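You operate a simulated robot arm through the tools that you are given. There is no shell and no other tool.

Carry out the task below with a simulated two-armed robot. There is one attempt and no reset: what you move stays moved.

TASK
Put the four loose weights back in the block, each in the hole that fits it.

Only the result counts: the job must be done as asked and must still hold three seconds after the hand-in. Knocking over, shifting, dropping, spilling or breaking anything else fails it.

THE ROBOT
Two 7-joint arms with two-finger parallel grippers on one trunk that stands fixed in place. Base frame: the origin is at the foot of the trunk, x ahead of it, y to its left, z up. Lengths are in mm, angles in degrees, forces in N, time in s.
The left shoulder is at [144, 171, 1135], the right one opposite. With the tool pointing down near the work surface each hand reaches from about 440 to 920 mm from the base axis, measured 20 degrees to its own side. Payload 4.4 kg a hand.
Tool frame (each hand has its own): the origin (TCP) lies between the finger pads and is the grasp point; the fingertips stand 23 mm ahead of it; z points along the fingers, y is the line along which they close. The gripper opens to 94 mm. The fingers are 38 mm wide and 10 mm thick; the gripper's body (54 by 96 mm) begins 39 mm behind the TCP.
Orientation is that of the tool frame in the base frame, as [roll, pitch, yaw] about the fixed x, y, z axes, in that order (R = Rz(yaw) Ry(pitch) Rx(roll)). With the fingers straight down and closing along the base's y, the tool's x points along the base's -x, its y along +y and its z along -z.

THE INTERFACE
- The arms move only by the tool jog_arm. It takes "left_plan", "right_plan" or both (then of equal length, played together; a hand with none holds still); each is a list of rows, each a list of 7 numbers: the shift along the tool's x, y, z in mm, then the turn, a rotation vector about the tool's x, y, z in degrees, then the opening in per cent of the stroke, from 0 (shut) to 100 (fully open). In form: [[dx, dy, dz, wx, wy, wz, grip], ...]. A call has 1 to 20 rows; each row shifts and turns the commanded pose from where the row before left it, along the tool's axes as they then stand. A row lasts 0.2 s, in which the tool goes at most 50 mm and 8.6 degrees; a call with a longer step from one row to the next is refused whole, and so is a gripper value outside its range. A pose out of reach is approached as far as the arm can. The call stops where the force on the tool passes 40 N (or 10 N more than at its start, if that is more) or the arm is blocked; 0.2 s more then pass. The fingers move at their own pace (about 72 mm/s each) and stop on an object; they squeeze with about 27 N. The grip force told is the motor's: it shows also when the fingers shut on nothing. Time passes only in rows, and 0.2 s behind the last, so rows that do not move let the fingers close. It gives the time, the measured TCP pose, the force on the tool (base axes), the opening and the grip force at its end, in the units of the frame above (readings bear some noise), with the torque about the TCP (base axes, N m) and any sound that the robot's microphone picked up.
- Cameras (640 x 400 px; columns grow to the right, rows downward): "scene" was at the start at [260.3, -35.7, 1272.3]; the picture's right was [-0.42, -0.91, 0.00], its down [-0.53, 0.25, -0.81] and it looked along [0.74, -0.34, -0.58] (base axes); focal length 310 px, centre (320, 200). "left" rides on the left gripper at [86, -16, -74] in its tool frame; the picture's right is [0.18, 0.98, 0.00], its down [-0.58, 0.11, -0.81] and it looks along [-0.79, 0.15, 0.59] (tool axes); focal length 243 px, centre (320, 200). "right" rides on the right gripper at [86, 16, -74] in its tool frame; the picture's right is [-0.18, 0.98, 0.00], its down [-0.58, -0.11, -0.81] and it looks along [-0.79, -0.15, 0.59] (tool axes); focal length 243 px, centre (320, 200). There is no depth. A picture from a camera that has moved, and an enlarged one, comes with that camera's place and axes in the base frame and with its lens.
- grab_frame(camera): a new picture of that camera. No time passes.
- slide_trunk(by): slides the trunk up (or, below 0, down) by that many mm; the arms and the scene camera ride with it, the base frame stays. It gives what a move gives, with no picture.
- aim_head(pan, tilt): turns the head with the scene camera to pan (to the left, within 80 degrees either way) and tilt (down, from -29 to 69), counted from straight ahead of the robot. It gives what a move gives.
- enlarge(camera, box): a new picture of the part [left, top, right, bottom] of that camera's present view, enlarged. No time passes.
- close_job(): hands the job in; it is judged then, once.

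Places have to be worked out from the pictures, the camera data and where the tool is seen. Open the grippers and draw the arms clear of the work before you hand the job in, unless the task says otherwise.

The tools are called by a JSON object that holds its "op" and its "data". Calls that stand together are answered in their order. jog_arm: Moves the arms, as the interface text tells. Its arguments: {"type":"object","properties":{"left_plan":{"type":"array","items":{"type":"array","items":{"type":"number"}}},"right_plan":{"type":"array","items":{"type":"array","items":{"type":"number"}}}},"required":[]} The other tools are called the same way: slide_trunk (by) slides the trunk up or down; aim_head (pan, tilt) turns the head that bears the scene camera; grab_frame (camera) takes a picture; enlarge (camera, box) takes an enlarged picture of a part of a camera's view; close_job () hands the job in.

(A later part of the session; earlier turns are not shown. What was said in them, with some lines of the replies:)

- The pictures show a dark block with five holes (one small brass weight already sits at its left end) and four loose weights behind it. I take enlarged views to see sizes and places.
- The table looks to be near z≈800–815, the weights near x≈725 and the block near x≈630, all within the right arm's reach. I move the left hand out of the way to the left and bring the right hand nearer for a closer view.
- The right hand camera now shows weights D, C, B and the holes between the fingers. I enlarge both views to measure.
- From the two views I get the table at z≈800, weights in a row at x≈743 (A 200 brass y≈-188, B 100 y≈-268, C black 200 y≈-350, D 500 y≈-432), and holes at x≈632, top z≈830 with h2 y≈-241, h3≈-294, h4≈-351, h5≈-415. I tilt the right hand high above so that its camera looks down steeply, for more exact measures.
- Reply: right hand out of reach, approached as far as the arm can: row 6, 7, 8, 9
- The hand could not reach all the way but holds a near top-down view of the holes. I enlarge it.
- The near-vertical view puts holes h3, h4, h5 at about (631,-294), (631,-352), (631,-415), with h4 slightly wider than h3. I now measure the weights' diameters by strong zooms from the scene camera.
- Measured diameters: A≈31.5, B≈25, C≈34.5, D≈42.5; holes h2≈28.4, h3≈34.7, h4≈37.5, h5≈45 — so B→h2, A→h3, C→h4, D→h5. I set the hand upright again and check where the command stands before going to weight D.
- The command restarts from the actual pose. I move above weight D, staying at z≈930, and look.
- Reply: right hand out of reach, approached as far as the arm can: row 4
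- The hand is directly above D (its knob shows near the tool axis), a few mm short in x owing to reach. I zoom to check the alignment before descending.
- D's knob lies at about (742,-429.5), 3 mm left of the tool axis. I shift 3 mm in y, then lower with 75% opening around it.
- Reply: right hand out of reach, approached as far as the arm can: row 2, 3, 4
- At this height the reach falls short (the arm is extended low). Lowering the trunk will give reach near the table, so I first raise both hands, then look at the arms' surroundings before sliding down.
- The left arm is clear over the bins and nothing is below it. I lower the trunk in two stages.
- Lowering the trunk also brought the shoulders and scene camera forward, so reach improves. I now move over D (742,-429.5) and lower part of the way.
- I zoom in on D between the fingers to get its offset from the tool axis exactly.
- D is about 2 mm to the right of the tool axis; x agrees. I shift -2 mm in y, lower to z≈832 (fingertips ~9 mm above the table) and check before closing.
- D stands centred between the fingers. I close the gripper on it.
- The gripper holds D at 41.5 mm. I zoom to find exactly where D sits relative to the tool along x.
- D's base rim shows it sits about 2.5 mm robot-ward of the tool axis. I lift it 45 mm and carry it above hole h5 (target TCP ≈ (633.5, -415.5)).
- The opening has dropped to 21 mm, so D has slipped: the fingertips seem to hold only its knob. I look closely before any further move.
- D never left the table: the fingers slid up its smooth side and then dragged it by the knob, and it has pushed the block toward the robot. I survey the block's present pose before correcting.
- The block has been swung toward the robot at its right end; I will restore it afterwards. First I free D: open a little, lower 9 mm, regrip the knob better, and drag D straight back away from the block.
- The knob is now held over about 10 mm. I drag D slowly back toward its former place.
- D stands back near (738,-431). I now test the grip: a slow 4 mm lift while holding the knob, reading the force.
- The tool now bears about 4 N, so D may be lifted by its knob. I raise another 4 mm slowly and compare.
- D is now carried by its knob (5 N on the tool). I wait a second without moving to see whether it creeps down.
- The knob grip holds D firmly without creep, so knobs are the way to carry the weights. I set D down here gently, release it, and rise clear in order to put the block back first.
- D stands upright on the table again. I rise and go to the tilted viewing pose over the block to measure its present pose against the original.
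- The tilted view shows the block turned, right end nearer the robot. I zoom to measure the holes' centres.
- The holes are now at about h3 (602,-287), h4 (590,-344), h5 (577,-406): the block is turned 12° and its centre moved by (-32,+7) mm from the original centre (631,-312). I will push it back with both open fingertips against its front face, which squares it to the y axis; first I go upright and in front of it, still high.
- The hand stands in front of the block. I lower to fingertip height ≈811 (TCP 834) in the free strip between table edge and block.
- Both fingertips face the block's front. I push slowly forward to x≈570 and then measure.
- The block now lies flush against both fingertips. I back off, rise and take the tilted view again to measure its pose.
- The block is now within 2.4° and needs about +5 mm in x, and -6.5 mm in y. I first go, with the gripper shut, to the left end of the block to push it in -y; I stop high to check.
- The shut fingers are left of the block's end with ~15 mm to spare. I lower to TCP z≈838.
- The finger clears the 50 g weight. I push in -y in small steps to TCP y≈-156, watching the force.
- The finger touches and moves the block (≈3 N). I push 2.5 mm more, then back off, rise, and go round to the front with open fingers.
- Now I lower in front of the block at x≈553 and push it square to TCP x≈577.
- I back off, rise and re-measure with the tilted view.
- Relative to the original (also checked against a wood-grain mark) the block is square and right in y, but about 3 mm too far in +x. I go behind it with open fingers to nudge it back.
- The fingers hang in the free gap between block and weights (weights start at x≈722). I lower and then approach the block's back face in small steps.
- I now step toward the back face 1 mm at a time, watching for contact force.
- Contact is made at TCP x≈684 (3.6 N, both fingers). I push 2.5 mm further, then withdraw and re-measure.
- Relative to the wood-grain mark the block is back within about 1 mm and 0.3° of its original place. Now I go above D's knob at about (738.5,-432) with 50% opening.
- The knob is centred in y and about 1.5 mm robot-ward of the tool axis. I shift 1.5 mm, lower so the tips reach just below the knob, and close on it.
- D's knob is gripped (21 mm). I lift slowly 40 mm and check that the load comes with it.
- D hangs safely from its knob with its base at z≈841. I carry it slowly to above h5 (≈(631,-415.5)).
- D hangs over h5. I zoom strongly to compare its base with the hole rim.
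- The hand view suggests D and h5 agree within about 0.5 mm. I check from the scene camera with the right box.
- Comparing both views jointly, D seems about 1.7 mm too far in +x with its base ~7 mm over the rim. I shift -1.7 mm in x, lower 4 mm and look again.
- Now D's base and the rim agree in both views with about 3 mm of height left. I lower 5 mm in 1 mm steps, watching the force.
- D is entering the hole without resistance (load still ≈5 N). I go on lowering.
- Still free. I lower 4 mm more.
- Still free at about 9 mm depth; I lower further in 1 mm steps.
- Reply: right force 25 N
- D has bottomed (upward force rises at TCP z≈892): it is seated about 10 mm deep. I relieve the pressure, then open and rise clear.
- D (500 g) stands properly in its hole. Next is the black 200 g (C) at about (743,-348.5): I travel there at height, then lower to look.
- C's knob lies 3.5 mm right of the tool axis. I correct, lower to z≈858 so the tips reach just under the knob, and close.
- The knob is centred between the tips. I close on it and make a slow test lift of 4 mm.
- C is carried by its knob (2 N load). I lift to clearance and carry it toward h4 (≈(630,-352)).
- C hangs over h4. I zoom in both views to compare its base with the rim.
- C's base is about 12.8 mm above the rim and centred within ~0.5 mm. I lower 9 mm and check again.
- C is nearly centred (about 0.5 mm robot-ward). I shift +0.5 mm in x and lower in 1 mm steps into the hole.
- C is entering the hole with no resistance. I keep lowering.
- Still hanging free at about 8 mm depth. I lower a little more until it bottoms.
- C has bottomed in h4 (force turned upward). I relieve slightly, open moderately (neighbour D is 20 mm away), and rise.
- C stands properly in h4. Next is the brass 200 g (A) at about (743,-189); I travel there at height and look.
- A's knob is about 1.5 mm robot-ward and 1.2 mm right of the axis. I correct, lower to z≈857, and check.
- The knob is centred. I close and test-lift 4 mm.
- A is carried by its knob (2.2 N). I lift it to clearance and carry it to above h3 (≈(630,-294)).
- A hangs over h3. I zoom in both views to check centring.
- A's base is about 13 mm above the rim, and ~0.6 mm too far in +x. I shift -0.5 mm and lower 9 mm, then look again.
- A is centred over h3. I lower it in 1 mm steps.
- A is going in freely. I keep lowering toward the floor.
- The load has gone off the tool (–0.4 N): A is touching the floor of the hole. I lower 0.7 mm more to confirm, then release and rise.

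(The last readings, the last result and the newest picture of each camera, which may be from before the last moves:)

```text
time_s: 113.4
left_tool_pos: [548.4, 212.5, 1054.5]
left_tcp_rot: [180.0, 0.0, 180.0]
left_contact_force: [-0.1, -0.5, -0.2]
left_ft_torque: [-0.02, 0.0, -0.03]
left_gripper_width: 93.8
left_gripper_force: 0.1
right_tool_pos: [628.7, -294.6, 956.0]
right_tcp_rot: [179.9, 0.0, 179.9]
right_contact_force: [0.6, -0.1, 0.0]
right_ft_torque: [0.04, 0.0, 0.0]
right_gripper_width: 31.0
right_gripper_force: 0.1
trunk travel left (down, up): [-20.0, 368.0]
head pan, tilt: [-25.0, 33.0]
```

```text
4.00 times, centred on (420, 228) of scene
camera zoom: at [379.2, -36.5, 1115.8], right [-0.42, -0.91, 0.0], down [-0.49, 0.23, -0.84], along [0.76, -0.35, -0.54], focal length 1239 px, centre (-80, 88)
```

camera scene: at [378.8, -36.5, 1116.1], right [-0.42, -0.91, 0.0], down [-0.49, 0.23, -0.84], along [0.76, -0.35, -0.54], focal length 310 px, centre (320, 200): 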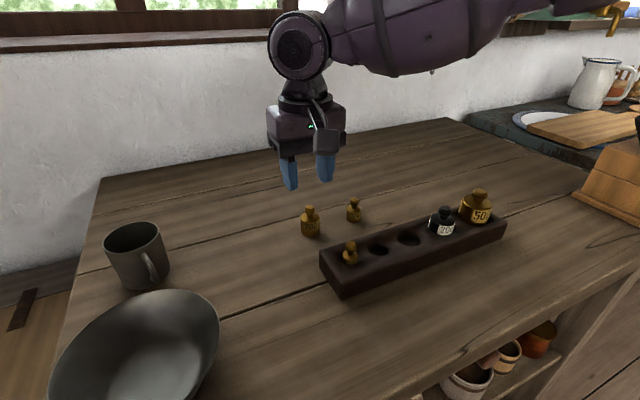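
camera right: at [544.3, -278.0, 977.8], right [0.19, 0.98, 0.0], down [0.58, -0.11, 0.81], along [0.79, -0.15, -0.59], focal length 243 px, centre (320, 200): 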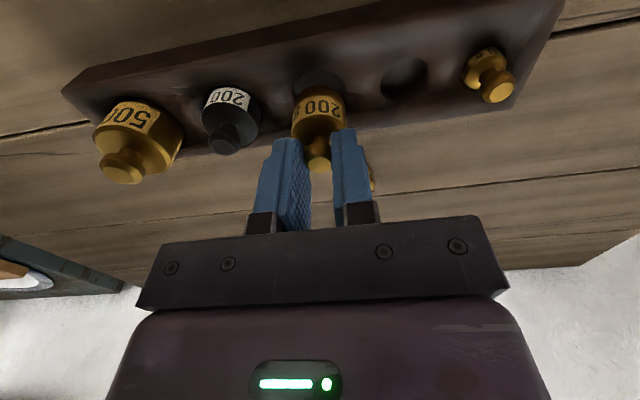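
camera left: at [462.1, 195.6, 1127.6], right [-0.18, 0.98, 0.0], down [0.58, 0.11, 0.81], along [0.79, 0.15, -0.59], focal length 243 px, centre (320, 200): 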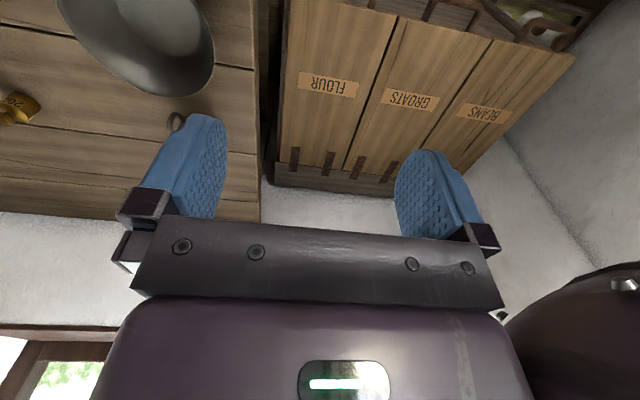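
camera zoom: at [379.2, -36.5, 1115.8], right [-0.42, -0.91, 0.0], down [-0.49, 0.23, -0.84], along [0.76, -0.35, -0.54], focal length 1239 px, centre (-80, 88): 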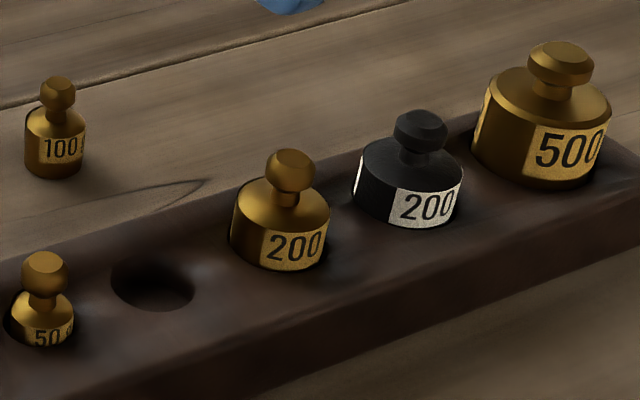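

A is seated in h3. Last is the 100 g (B) at about (743,-269); I travel above it and look.

{"op": "jog_arm", "data": {"right_plan": [[-28, 6, 0, 0, 0, 0, 40], [-28, 6, 0, 0, 0, 0, 40], [-28, 6, 0, 0, 0, 0, 40], [-28, 7, 0, 0, 0, 0, 40], [0, 0, 25, 0, 0, 0, 40], [0, 0, 25, 0, 0, 0, 40], [0, 0, 0, 0, 0, 0, 40]]}}

{"op": "enlarge", "data": {"camera": "right", "box": [240, 50, 400, 150]}}

{"op": "grab_frame", "data": {"camera": "right"}}

```text
time_s: 115.0
left_tool_pos: [548.5, 212.9, 1053.4]
left_tcp_rot: [-180.0, 0.1, 180.0]
left_contact_force: [0.6, 0.7, 0.0]
left_ft_torque: [-0.02, 0.0, -0.04]
left_gripper_width: 94.1
left_gripper_force: 0.1
right_tool_pos: [739.7, -269.2, 905.7]
right_tcp_rot: [180.0, 0.0, 179.9]
right_contact_force: [-1.1, 0.7, 0.2]
right_ft_torque: [0.04, 0.01, 0.03]
right_gripper_width: 37.5
right_gripper_force: 0.1
trunk travel left (down, up): [-20.0, 368.0]
head pan, tilt: [-25.0, 33.0]
```

```text
4.00 times, centred on (320, 100) of right
camera zoom: at [652.7, -252.1, 981.9], right [0.19, 0.98, 0.0], down [0.58, -0.11, 0.81], along [0.79, -0.15, -0.59], focal length 970 px, centre (320, 600)
```

zoom: 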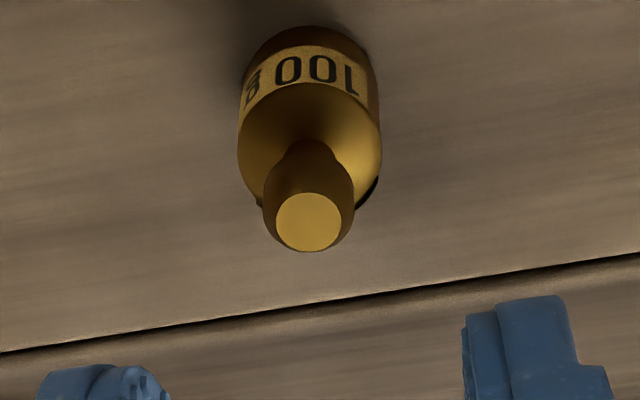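

```text
taken
camera right: at [652.7, -252.1, 981.9], right [0.19, 0.98, 0.0], down [0.58, -0.11, 0.81], along [0.79, -0.15, -0.59], focal length 243 px, centre (320, 200)
```

right: 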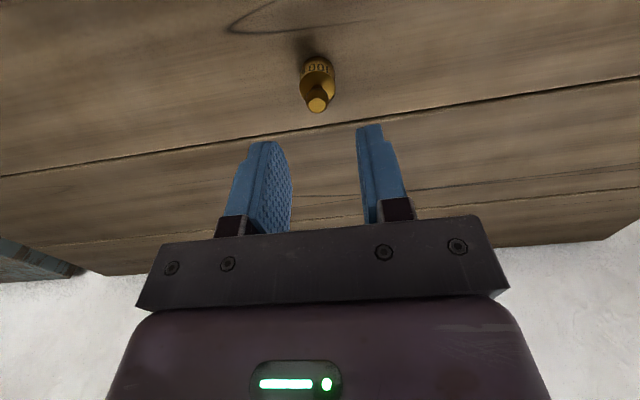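

B's knob is about +2.6 mm in x and -2.3 mm in y from the axis. I correct, lower to z≈850 and check.

{"op": "jog_arm", "data": {"right_plan": [[-2.6, -2.3, 0, 0, 0, 0, 40], [0, 0, 18, 0, 0, 0, 40], [0, 0, 18, 0, 0, 0, 40], [0, 0, 19.5, 0, 0, 0, 40], [0, 0, 0, 0, 0, 0, 40]]}}

{"op": "enlarge", "data": {"camera": "right", "box": [240, 60, 400, 220]}}

{"op": "enlarge", "data": {"camera": "scene", "box": [306, 140, 402, 240]}}

```text
time_s: 116.2
left_tool_pos: [549.1, 212.3, 1054.0]
left_tcp_rot: [-180.0, 0.0, 179.9]
left_contact_force: [0.4, 0.8, 0.2]
left_ft_torque: [0.01, 0.03, -0.03]
left_gripper_width: 94.0
left_gripper_force: 0.1
right_tool_pos: [742.7, -271.5, 850.8]
right_tcp_rot: [-179.9, 0.0, 179.9]
right_contact_force: [-0.6, -0.4, 0.2]
right_ft_torque: [0.0, 0.01, 0.0]
right_gripper_width: 37.6
right_gripper_force: 0.1
trunk travel left (down, up): [-20.0, 368.0]
head pan, tilt: [-25.0, 33.0]
```

```text
2.50 times, centred on (320, 140) of right
camera zoom: at [656.4, -255.1, 926.2], right [0.19, 0.98, 0.0], down [0.58, -0.11, 0.81], along [0.79, -0.15, -0.59], focal length 606 px, centre (320, 350)
```

zoom: 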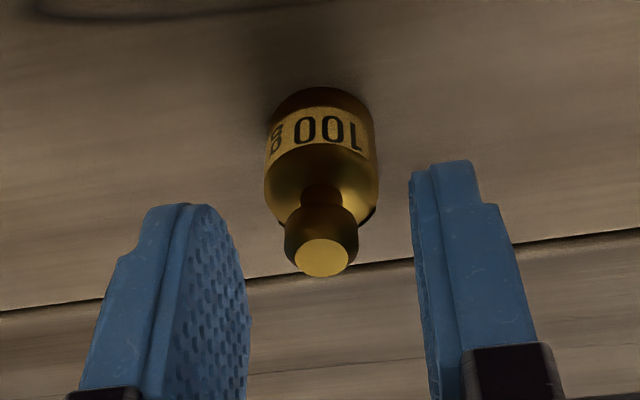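

```text
4.00 times, centred on (354, 190) of scene
camera zoom: at [378.9, -36.5, 1116.0], right [-0.42, -0.91, 0.0], down [-0.49, 0.23, -0.84], along [0.76, -0.35, -0.54], focal length 1239 px, centre (184, 240)
```

zoom: 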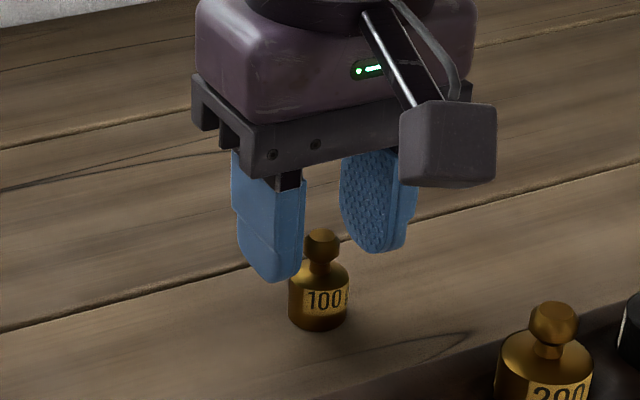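

B's knob is centred between the tips. I close and test-lift.

{"op": "jog_arm", "data": {"right_plan": [[0, 0, 0, 0, 0, 0, 20], [0, 0, 0, 0, 0, 0, 0], [0, 0, 0, 0, 0, 0, 0], [0, 0, 0, 0, 0, 0, 0], [0, 0, -1, 0, 0, 0, 0], [0, 0, -1, 0, 0, 0, 0], [0, 0, -2, 0, 0, 0, 0], [0, 0, 0, 0, 0, 0, 0]]}}

{"op": "enlarge", "data": {"camera": "right", "box": [240, 60, 400, 220]}}

{"op": "enlarge", "data": {"camera": "scene", "box": [306, 140, 402, 240]}}

```text
time_s: 118.0
left_tool_pos: [548.7, 212.8, 1053.7]
left_tcp_rot: [-179.9, -0.1, -180.0]
left_contact_force: [0.0, -0.2, 0.1]
left_ft_torque: [-0.04, -0.02, 0.0]
left_gripper_width: 94.0
left_gripper_force: 0.0
right_tool_pos: [744.1, -271.3, 854.4]
right_tcp_rot: [-180.0, -0.1, 179.9]
right_contact_force: [-0.1, -0.2, -1.0]
right_ft_torque: [0.0, -0.03, -0.03]
right_gripper_width: 13.8
right_gripper_force: 26.8
trunk travel left (down, up): [-20.0, 368.0]
head pan, tilt: [-25.0, 33.0]
```

```text
2.50 times, centred on (320, 140) of right
camera zoom: at [657.6, -255.4, 929.5], right [0.19, 0.98, 0.0], down [0.58, -0.11, 0.81], along [0.79, -0.15, -0.59], focal length 606 px, centre (320, 350)
```

zoom: 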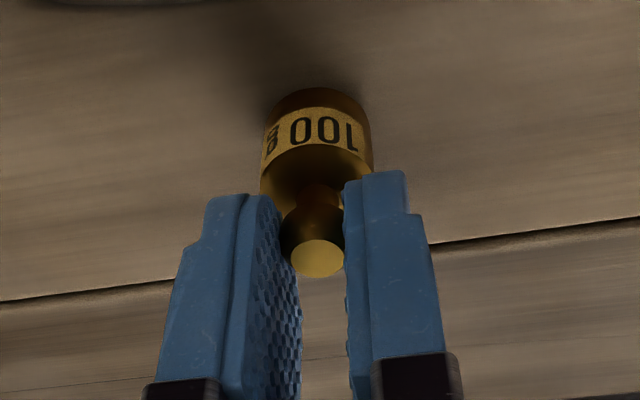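

```text
4.00 times, centred on (354, 190) of scene
camera zoom: at [379.3, -36.5, 1115.8], right [-0.42, -0.91, 0.0], down [-0.49, 0.23, -0.84], along [0.76, -0.35, -0.54], focal length 1239 px, centre (184, 240)
```

zoom: 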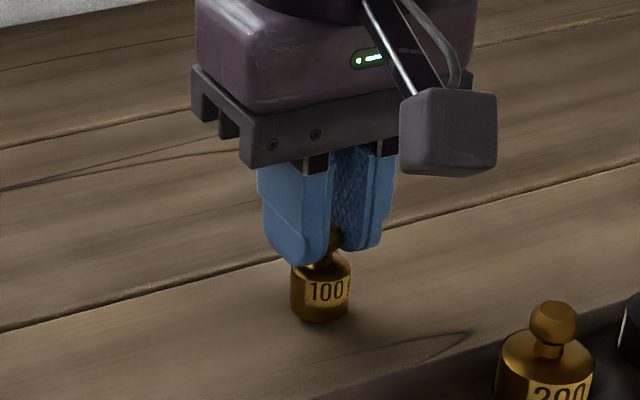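

B is carried by its knob (1 N). I lift it to clearance and carry it to above h2 (≈(631,-242)).

{"op": "jog_arm", "data": {"right_plan": [[0, 0, -3, 0, 0, 0, 0], [0, 0, -5, 0, 0, 0, 0], [0, 0, -6, 0, 0, 0, 0], [0, 0, -6, 0, 0, 0, 0], [0, 0, -6, 0, 0, 0, 0], [0, 0, -6, 0, 0, 0, 0], [0, 0, -6, 0, 0, 0, 0], [0, 0, -4, 0, 0, 0, 0], [0, 0, 0, 0, 0, 0, 0]]}}

{"op": "jog_arm", "data": {"right_plan": [[5, 1.3, 0, 0, 0, 0, 0], [10, 2.6, 0, 0, 0, 0, 0], [13, 3.4, 0, 0, 0, 0, 0], [14, 3.6, 0, 0, 0, 0, 0], [14, 3.6, 0, 0, 0, 0, 0], [14, 3.6, 0, 0, 0, 0, 0], [14, 3.6, 0, 0, 0, 0, 0], [12, 3.1, 0, 0, 0, 0, 0], [9, 2.3, 0, 0, 0, 0, 0], [5, 1.3, 0, 0, 0, 0, 0], [2.6, 0.8, 0, 0, 0, 0, 0], [0, 0, 0, 0, 0, 0, 0]]}}

{"op": "grab_frame", "data": {"camera": "right"}}

{"op": "enlarge", "data": {"camera": "scene", "box": [320, 170, 440, 280]}}

```text
time_s: 120.0
left_tool_pos: [547.8, 212.3, 1053.2]
left_tcp_rot: [-180.0, 0.0, 180.0]
left_contact_force: [0.8, -0.2, 0.3]
left_ft_torque: [0.03, 0.02, 0.02]
left_gripper_width: 93.9
left_gripper_force: 0.1
right_tool_pos: [744.1, -271.1, 895.9]
right_tcp_rot: [180.0, -0.1, 179.9]
right_contact_force: [-0.1, 1.0, -0.6]
right_ft_torque: [-0.02, 0.04, 0.0]
right_gripper_width: 13.9
right_gripper_force: 27.2
trunk travel left (down, up): [-20.0, 368.0]
head pan, tilt: [-25.0, 33.0]
```

```text
time_s: 122.6
left_tool_pos: [549.2, 211.1, 1053.7]
left_tcp_rot: [-180.0, 0.1, -179.9]
left_contact_force: [-0.1, -0.4, 0.2]
left_ft_torque: [-0.01, -0.02, -0.03]
left_gripper_width: 93.7
left_gripper_force: 0.0
right_tool_pos: [631.1, -243.1, 895.3]
right_tcp_rot: [180.0, 0.0, 179.9]
right_contact_force: [-0.7, -0.9, -1.7]
right_ft_torque: [-0.03, 0.02, -0.01]
right_gripper_width: 13.9
right_gripper_force: 27.3
trunk travel left (down, up): [-20.0, 368.0]
head pan, tilt: [-25.0, 33.0]
```

```text
taken
camera right: at [545.6, -226.0, 971.2], right [0.19, 0.98, 0.0], down [0.58, -0.11, 0.81], along [0.79, -0.15, -0.59], focal length 243 px, centre (320, 200)
```

right: 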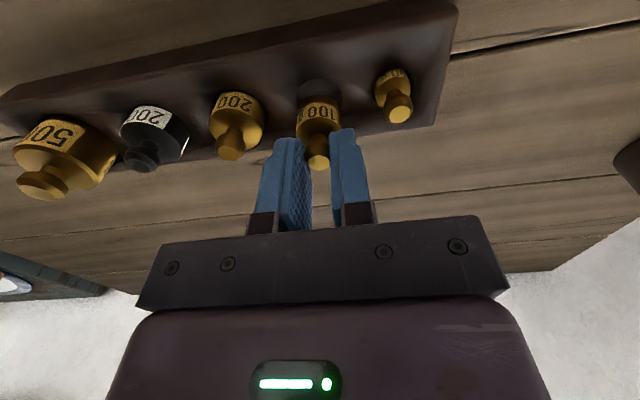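

```text
3.64 times, centred on (380, 225) of scene
camera zoom: at [379.2, -36.5, 1115.8], right [-0.42, -0.91, 0.0], down [-0.49, 0.23, -0.84], along [0.76, -0.35, -0.54], focal length 1126 px, centre (102, 109)
```

zoom: 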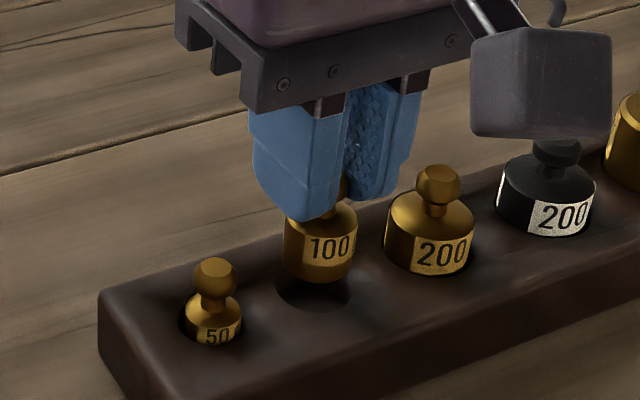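

B hangs over h2. I zoom to compare base and rim.

{"op": "enlarge", "data": {"camera": "scene", "box": [356, 229, 404, 259]}}

{"op": "enlarge", "data": {"camera": "right", "box": [285, 72, 349, 112]}}

```text
13.33 times, centred on (380, 244) of scene
camera zoom: at [379.2, -36.5, 1115.8], right [-0.42, -0.91, 0.0], down [-0.49, 0.23, -0.84], along [0.76, -0.35, -0.54], focal length 4130 px, centre (-480, -387)
```

zoom: 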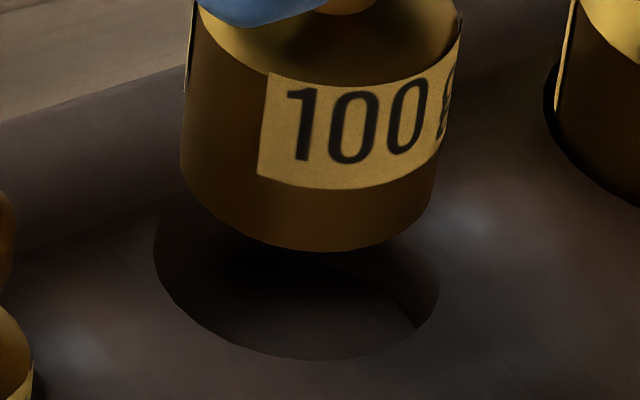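

```text
10.00 times, centred on (317, 92) of right
camera zoom: at [545.6, -226.0, 971.2], right [0.19, 0.98, 0.0], down [0.58, -0.11, 0.81], along [0.79, -0.15, -0.59], focal length 2426 px, centre (350, 1280)
```

zoom: 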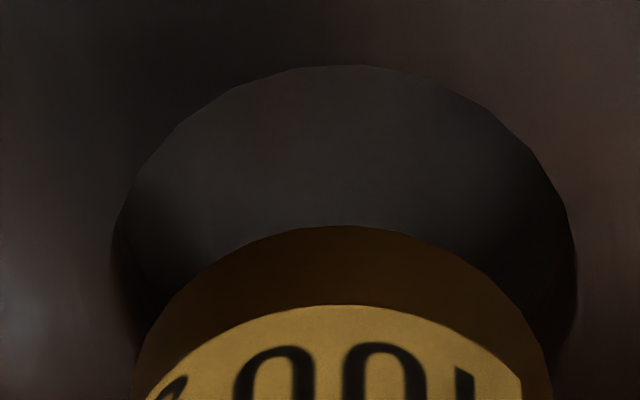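

B's base is ~12.4 mm over the rim and 0.6 mm off in +x. I shift by (-0.5,+0.2) mm and lower 9 mm.

{"op": "jog_arm", "data": {"right_plan": [[0.5, 0.2, 0, 0, 0, 0, 0], [0, 0, 3, 0, 0, 0, 0], [0, 0, 3, 0, 0, 0, 0], [0, 0, 2, 0, 0, 0, 0], [0, 0, 1, 0, 0, 0, 0], [0, 0, 0, 0, 0, 0, 0]]}}

{"op": "enlarge", "data": {"camera": "scene", "box": [356, 229, 404, 259]}}

{"op": "enlarge", "data": {"camera": "right", "box": [285, 72, 349, 112]}}

```text
time_s: 124.0
left_tool_pos: [548.4, 211.7, 1054.3]
left_tcp_rot: [180.0, -0.1, -179.9]
left_contact_force: [0.7, -0.4, -0.3]
left_ft_torque: [-0.03, -0.03, -0.03]
left_gripper_width: 93.9
left_gripper_force: 0.1
right_tool_pos: [630.4, -242.4, 887.0]
right_tcp_rot: [-180.0, 0.0, -180.0]
right_contact_force: [-1.0, 0.4, -1.4]
right_ft_torque: [0.02, -0.01, 0.01]
right_gripper_width: 13.7
right_gripper_force: 26.2
trunk travel left (down, up): [-20.0, 368.0]
head pan, tilt: [-25.0, 33.0]
```

```text
13.33 times, centred on (380, 244) of scene
camera zoom: at [379.2, -36.5, 1115.8], right [-0.42, -0.91, 0.0], down [-0.49, 0.23, -0.84], along [0.76, -0.35, -0.54], focal length 4130 px, centre (-480, -387)
```

zoom: 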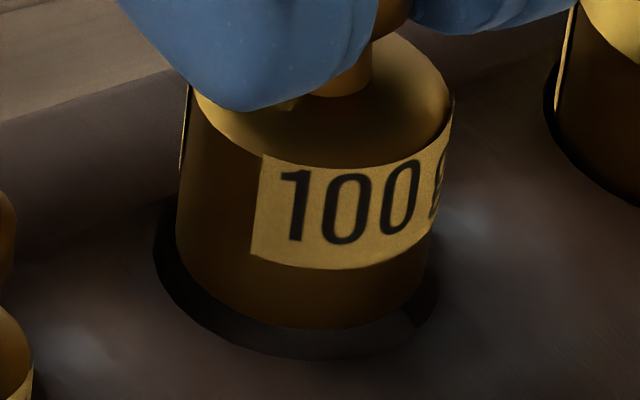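

```text
10.00 times, centred on (317, 92) of right
camera zoom: at [544.6, -225.7, 962.0], right [0.19, 0.98, 0.0], down [0.58, -0.11, 0.81], along [0.79, -0.15, -0.59], focal length 2426 px, centre (350, 1280)
```

zoom: 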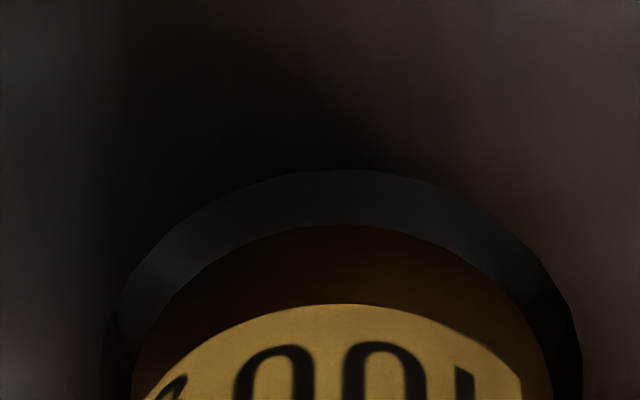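

B is centred within tolerance. I lower it in 1 mm steps into h2.

{"op": "jog_arm", "data": {"right_plan": [[-0.3, 0, 0, 0, 0, 0, 0], [0, 0, 1, 0, 0, 0, 0], [0, 0, 1, 0, 0, 0, 0], [0, 0, 1, 0, 0, 0, 0], [0, 0, 1, 0, 0, 0, 0], [0, 0, 1, 0, 0, 0, 0], [0, 0, 1, 0, 0, 0, 0]]}}

{"op": "enlarge", "data": {"camera": "scene", "box": [356, 229, 404, 259]}}

```text
time_s: 125.6
left_tool_pos: [549.1, 212.3, 1054.1]
left_tcp_rot: [180.0, 0.0, -180.0]
left_contact_force: [0.3, 0.1, -0.4]
left_ft_torque: [-0.03, -0.03, 0.04]
left_gripper_width: 94.0
left_gripper_force: 0.0
right_tool_pos: [631.9, -241.4, 881.4]
right_tcp_rot: [180.0, 0.0, 179.9]
right_contact_force: [0.5, 1.0, -2.0]
right_ft_torque: [0.02, -0.01, -0.02]
right_gripper_width: 13.5
right_gripper_force: 26.7
trunk travel left (down, up): [-20.0, 368.0]
head pan, tilt: [-25.0, 33.0]
```

```text
13.33 times, centred on (380, 244) of scene
camera zoom: at [379.3, -36.5, 1115.8], right [-0.42, -0.91, 0.0], down [-0.49, 0.23, -0.84], along [0.76, -0.35, -0.54], focal length 4130 px, centre (-480, -387)
```

zoom: 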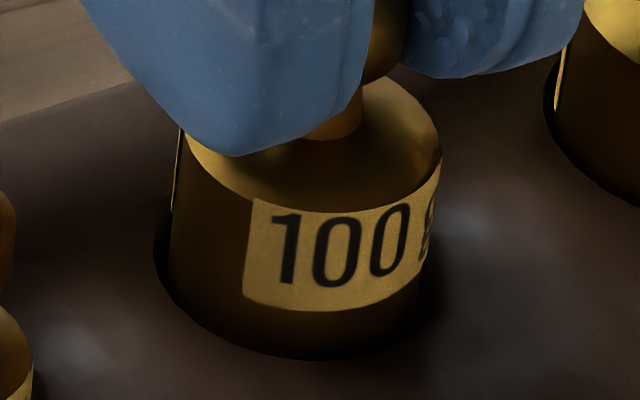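

B is entering h2 freely. I lower on toward the floor.

{"op": "jog_arm", "data": {"right_plan": [[0, 0, 1, 0, 0, 0, 0], [0, 0, 1, 0, 0, 0, 0], [0, 0, 1, 0, 0, 0, 0], [0, 0, 1, 0, 0, 0, 0], [0, 0, 1, 0, 0, 0, 0]]}}

{"op": "jog_arm", "data": {"right_plan": [[0, 0, 0.8, 0, 0, 0, 0], [0, 0, 0.5, 0, 0, 0, 0]]}}

{"op": "enlarge", "data": {"camera": "scene", "box": [356, 229, 404, 259]}}

```text
time_s: 126.8
left_tool_pos: [548.3, 212.7, 1053.3]
left_tcp_rot: [-180.0, -0.1, 180.0]
left_contact_force: [0.5, -0.3, 0.6]
left_ft_torque: [0.02, 0.03, 0.01]
left_gripper_width: 93.9
left_gripper_force: 0.1
right_tool_pos: [631.9, -241.9, 875.9]
right_tcp_rot: [-180.0, 0.0, 179.9]
right_contact_force: [-0.5, -0.3, -1.5]
right_ft_torque: [0.0, -0.02, -0.01]
right_gripper_width: 13.9
right_gripper_force: 27.0
trunk travel left (down, up): [-20.0, 368.0]
head pan, tilt: [-25.0, 33.0]
```

```text
time_s: 127.4
left_tool_pos: [548.1, 212.1, 1053.0]
left_tcp_rot: [-179.9, 0.0, 180.0]
left_contact_force: [0.0, 0.1, -0.6]
left_ft_torque: [-0.02, 0.01, 0.01]
left_gripper_width: 94.1
left_gripper_force: 0.0
right_tool_pos: [630.5, -241.6, 873.9]
right_tcp_rot: [-180.0, 0.0, 180.0]
right_contact_force: [0.0, -0.5, -1.6]
right_ft_torque: [-0.04, -0.02, -0.02]
right_gripper_width: 13.7
right_gripper_force: 26.9
trunk travel left (down, up): [-20.0, 368.0]
head pan, tilt: [-25.0, 33.0]
```

```text
13.33 times, centred on (380, 244) of scene
camera zoom: at [379.2, -36.5, 1115.8], right [-0.42, -0.91, 0.0], down [-0.49, 0.23, -0.84], along [0.76, -0.35, -0.54], focal length 4130 px, centre (-480, -387)
```

zoom: 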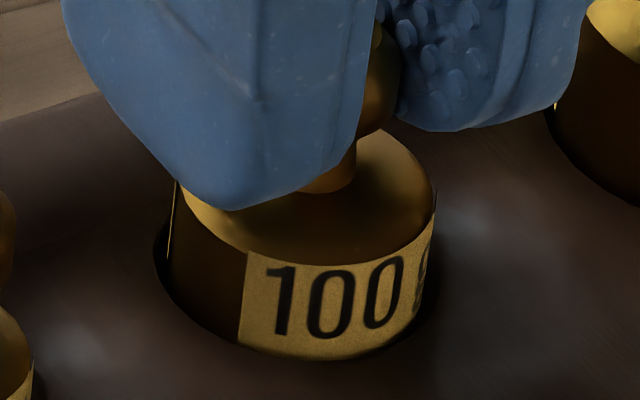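

Still hanging by about 1 N load; I lower in half-millimetre steps until it touches.

{"op": "jog_arm", "data": {"right_plan": [[0, 0, 0.5, 0, 0, 0, 0], [0, 0, 0.5, 0, 0, 0, 0]]}}

{"op": "jog_arm", "data": {"right_plan": [[0, 0, 0.5, 0, 0, 0, 0], [0, 0, 0.4, 0, 0, 0, 0]]}}

```text
time_s: 128.0
left_tool_pos: [548.9, 212.9, 1053.1]
left_tcp_rot: [-180.0, 0.0, -180.0]
left_contact_force: [-0.5, 0.2, 0.4]
left_ft_torque: [0.0, -0.01, 0.0]
left_gripper_width: 94.4
left_gripper_force: 0.1
right_tool_pos: [631.1, -241.3, 874.9]
right_tcp_rot: [-179.9, 0.1, 179.9]
right_contact_force: [0.5, -0.8, -0.8]
right_ft_torque: [0.02, -0.02, 0.02]
right_gripper_width: 13.8
right_gripper_force: 27.1
trunk travel left (down, up): [-20.0, 368.0]
head pan, tilt: [-25.0, 33.0]
```

```text
time_s: 128.6
left_tool_pos: [547.8, 212.1, 1054.1]
left_tcp_rot: [179.9, 0.2, 180.0]
left_contact_force: [0.3, -1.0, -0.5]
left_ft_torque: [0.01, -0.02, 0.02]
left_gripper_width: 93.9
left_gripper_force: 0.0
right_tool_pos: [631.8, -241.3, 873.8]
right_tcp_rot: [179.9, 0.1, 179.9]
right_contact_force: [-2.9, -1.5, 5.1]
right_ft_torque: [-0.07, 0.14, 0.02]
right_gripper_width: 13.9
right_gripper_force: 27.3
trunk travel left (down, up): [-20.0, 368.0]
head pan, tilt: [-25.0, 33.0]
```

B has bottomed in h2 (+5 N). I relieve, open a little (28%) so as not to touch the neighbours, and rise clear.

{"op": "jog_arm", "data": {"right_plan": [[0, 0, -0.6, 0, 0, 0, 0], [0, 0, 0, 0, 0, 0, 22], [0, 0, 0, 0, 0, 0, 28], [0, 0, 0, 0, 0, 0, 28], [0, 0, -8, 0, 0, 0, 28], [0, 0, -20, 0, 0, 0, 28], [0, 0, -30, 0, 0, 0, 28], [0, 0, -30, 0, 0, 0, 28], [0, 0, -30, 0, 0, 0, 28], [0, 0, 0, 0, 0, 0, 60]]}}

{"op": "enlarge", "data": {"camera": "scene", "box": [310, 178, 520, 308]}}

{"op": "grab_frame", "data": {"camera": "right"}}

```text
time_s: 130.8
left_tool_pos: [548.8, 212.3, 1054.1]
left_tcp_rot: [-179.9, 0.0, 179.9]
left_contact_force: [-0.5, 0.1, -0.3]
left_ft_torque: [0.01, 0.01, 0.05]
left_gripper_width: 94.1
left_gripper_force: 0.0
right_tool_pos: [631.2, -241.2, 991.6]
right_tcp_rot: [-180.0, -0.1, 179.9]
right_contact_force: [-0.2, -0.4, 0.8]
right_ft_torque: [0.02, 0.01, 0.0]
right_gripper_width: 56.4
right_gripper_force: 0.0
trunk travel left (down, up): [-20.0, 368.0]
head pan, tilt: [-25.0, 33.0]
```

```text
3.05 times, centred on (415, 243) of scene
camera zoom: at [379.4, -36.5, 1115.7], right [-0.42, -0.91, 0.0], down [-0.49, 0.23, -0.84], along [0.76, -0.35, -0.54], focal length 944 px, centre (30, 69)
```

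zoom: 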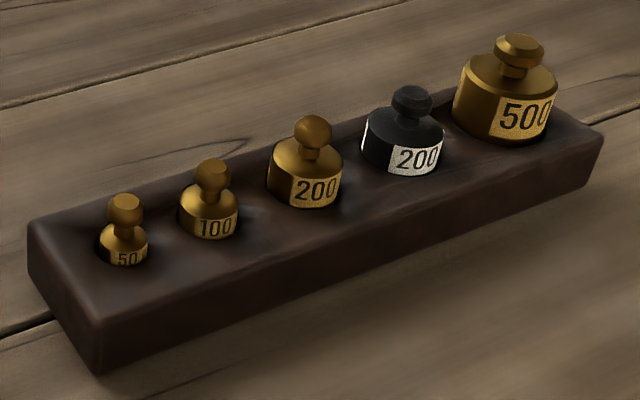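

```text
taken
camera right: at [546.7, -226.1, 1066.8], right [0.19, 0.98, 0.0], down [0.58, -0.11, 0.81], along [0.79, -0.15, -0.59], focal length 243 px, centre (320, 200)
```

right: 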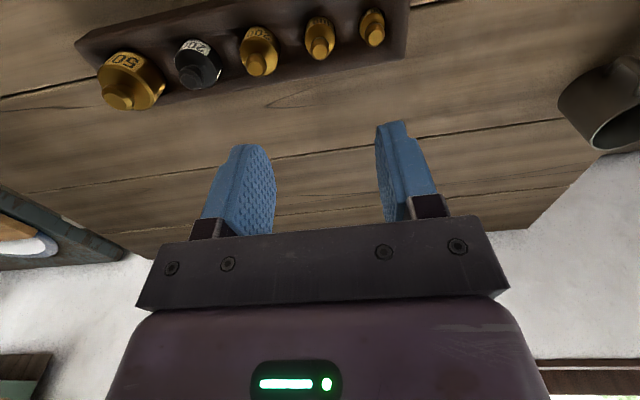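

All five weights stand in the block. I draw the right arm back to its side and raise the trunk to its initial height, so I can compare the block's place with the very first picture.

{"op": "jog_arm", "data": {"right_plan": [[34, -40, -5, 0, 0, 0, 100], [34, -40, -5, 0, 0, 0, 100], [34, -40, -5, 0, 0, 0, 100], [34, -40, -5, 0, 0, 0, 100], [34, -40, 0, 0, 0, 0, 100], [0, 0, 0, 0, 0, 0, 100]]}}

{"op": "slide_trunk", "data": {"by": 130}}

{"op": "aim_head", "data": {"pan": -24.9, "tilt": 35.8}}

{"op": "grab_frame", "data": {"camera": "scene"}}

{"op": "enlarge", "data": {"camera": "scene", "box": [270, 180, 450, 292]}}

```text
refused: row 1 steps farther than a row can; nothing moved
```

```text
time_s: 132.4
left_tool_pos: [550.5, 211.8, 1181.2]
left_tcp_rot: [179.9, -0.2, 179.9]
left_contact_force: [0.1, 0.2, -0.3]
left_ft_torque: [-0.04, 0.02, 0.02]
left_gripper_width: 93.9
left_gripper_force: 0.0
right_tool_pos: [633.4, -241.7, 1119.5]
right_tcp_rot: [179.9, -0.3, 179.8]
right_contact_force: [0.9, -0.4, -0.2]
right_ft_torque: [0.04, 0.0, 0.0]
right_gripper_width: 56.6
right_gripper_force: 0.1
trunk travel left (down, up): [-150.0, 238.0]
head pan, tilt: [-25.0, 33.0]
```

```text
time_s: 133.1
left_tool_pos: [547.9, 212.4, 1183.6]
left_tcp_rot: [-180.0, 0.0, 179.9]
left_contact_force: [-0.1, -0.4, -0.1]
left_ft_torque: [0.02, -0.01, -0.01]
left_gripper_width: 94.1
left_gripper_force: 0.1
right_tool_pos: [631.3, -241.4, 1121.5]
right_tcp_rot: [-180.0, 0.0, 179.9]
right_contact_force: [0.0, -1.1, 0.6]
right_ft_torque: [0.02, -0.04, -0.02]
right_gripper_width: 56.5
right_gripper_force: 0.0
trunk travel left (down, up): [-150.0, 238.0]
head pan, tilt: [-24.9, 35.8]
```

```text
taken
camera scene: at [260.3, -35.7, 1272.2], right [-0.42, -0.91, 0.0], down [-0.53, 0.25, -0.81], along [0.74, -0.34, -0.58], focal length 310 px, centre (320, 200)
```

scene: 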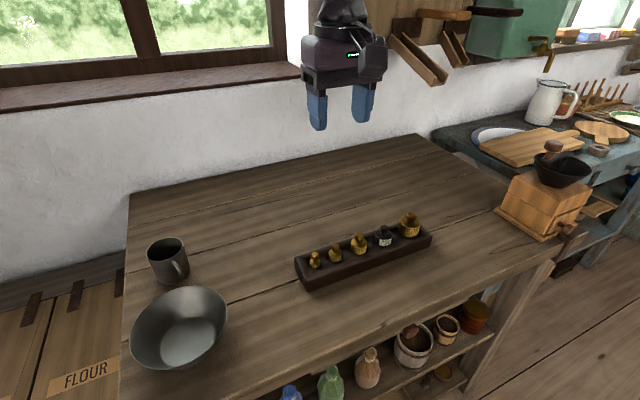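

```text
3.56 times, centred on (360, 236) of scene
camera zoom: at [260.3, -35.7, 1272.2], right [-0.42, -0.91, 0.0], down [-0.53, 0.25, -0.81], along [0.74, -0.34, -0.58], focal length 1101 px, centre (178, 72)
```

zoom: 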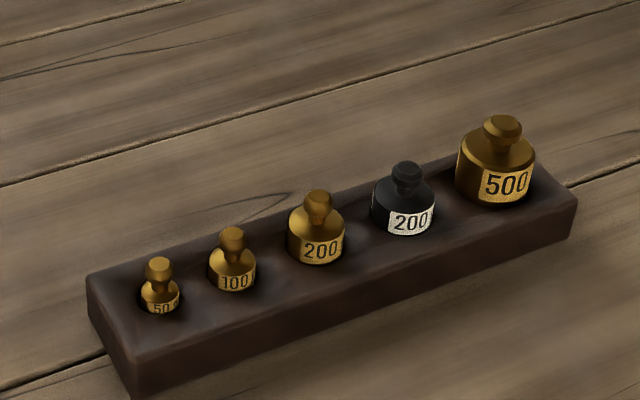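

Seen from the initial viewpoint the block's outline matches the first picture closely. I take the same strong zooms as at the start to compare finely.

{"op": "enlarge", "data": {"camera": "scene", "box": [300, 235, 380, 285]}}

{"op": "enlarge", "data": {"camera": "scene", "box": [360, 215, 440, 265]}}

```text
8.00 times, centred on (340, 260) of scene
camera zoom: at [260.3, -35.7, 1272.2], right [-0.42, -0.91, 0.0], down [-0.53, 0.25, -0.81], along [0.74, -0.34, -0.58], focal length 2478 px, centre (160, -280)
```

zoom: 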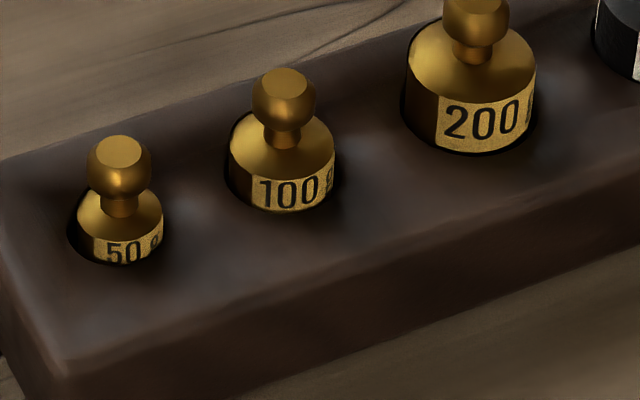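

```text
8.00 times, centred on (400, 240) of scene
camera zoom: at [260.3, -35.7, 1272.2], right [-0.42, -0.91, 0.0], down [-0.53, 0.25, -0.81], along [0.74, -0.34, -0.58], focal length 2478 px, centre (-320, -120)
```

zoom: 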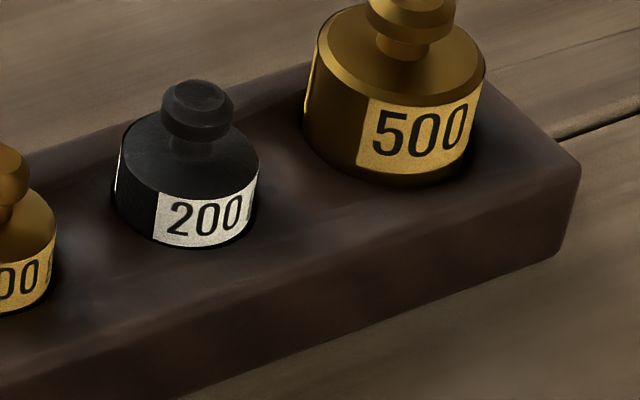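

The block's outline matches the original within about 1 mm, and mug and bowl are untouched. I draw the right arm back near its starting place with the gripper open.

{"op": "jog_arm", "data": {"right_plan": [[28, -34, 0, 0, 0, 0, 100], [28, -34, 0, 0, 0, 0, 100], [28, -34, 0, 0, 0, 0, 100], [28, -34, 0, 0, 0, 0, 100], [28, -34, 0, 0, 0, 0, 100], [28, -34, 0, 0, 0, 0, 100], [0, 0, 0, 0, 0, 0, 100]]}}

{"op": "grab_frame", "data": {"camera": "scene"}}

{"op": "enlarge", "data": {"camera": "scene", "box": [270, 180, 450, 292]}}

```text
time_s: 134.7
left_tool_pos: [548.4, 212.8, 1184.1]
left_tcp_rot: [-180.0, 0.1, 179.9]
left_contact_force: [0.3, 0.3, -0.2]
left_ft_torque: [0.02, 0.0, 0.02]
left_gripper_width: 93.9
left_gripper_force: 0.0
right_tool_pos: [462.7, -445.1, 1120.1]
right_tcp_rot: [-180.0, 0.0, 179.8]
right_contact_force: [-0.1, -0.6, 0.7]
right_ft_torque: [0.01, 0.01, 0.0]
right_gripper_width: 94.0
right_gripper_force: 0.1
trunk travel left (down, up): [-150.0, 238.0]
head pan, tilt: [-24.9, 35.8]
```

```text
taken
camera scene: at [260.4, -35.7, 1272.2], right [-0.42, -0.91, 0.0], down [-0.53, 0.25, -0.81], along [0.74, -0.34, -0.59], focal length 310 px, centre (320, 200)
```

scene: 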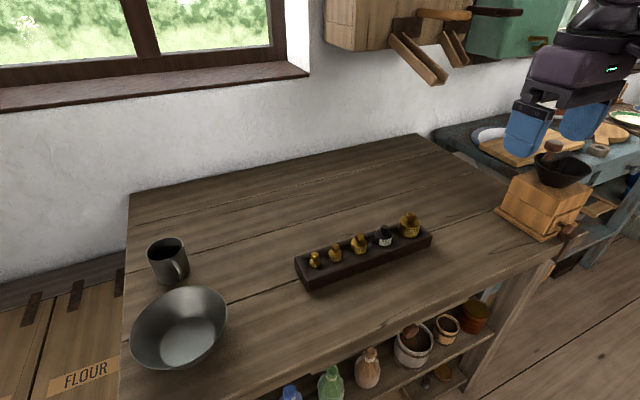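

```text
3.56 times, centred on (360, 236) of scene
camera zoom: at [260.4, -35.7, 1272.2], right [-0.42, -0.91, 0.0], down [-0.53, 0.25, -0.81], along [0.74, -0.34, -0.59], focal length 1101 px, centre (178, 72)
```

zoom: 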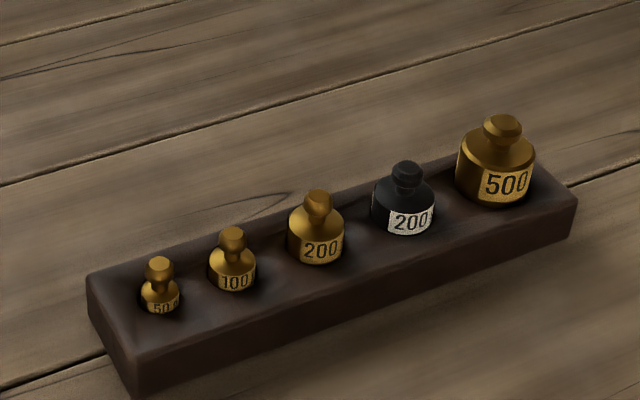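

All four weights are seated upright in their fitting holes (100, brass 200, black 200, 500), the 50 g is in place, the block is where it was, both grippers are open and the arms are clear. I hand the job in.

{"op": "close_job", "data": {}}

```text
The job is handed in.
```

I put all four loose weights back in the block, each upright in the hole that matches it by measured diameter. From left to right it now reads 50 g (already there), 100 g, brass 200 g, black 200 g and 500 g. The job is handed in, but I wasn't told how it was judged.

**The block got shifted:** on my first try with the 500 g weight, the fingers slid up its smooth side. The weight was dragged across the table and pushed the block, turning it about 12° and moving its centre about 30 mm. I pushed the block back before placing any weights. Compared with the first picture from the same viewpoint, it now sits within about 1 mm of where it started. If any shift of the block counts as a failure, even one put right, this could count against the job.

**What worked:** I then lifted every weight by its knob, and each was lowered until it rested on the bottom of its hole. The 50 g weight was never touched and is still in its hole, though it may have moved about 1 mm within it when the block moved. In the final picture the mug and bowl are where they were, and both arms are clear with their grippers open.
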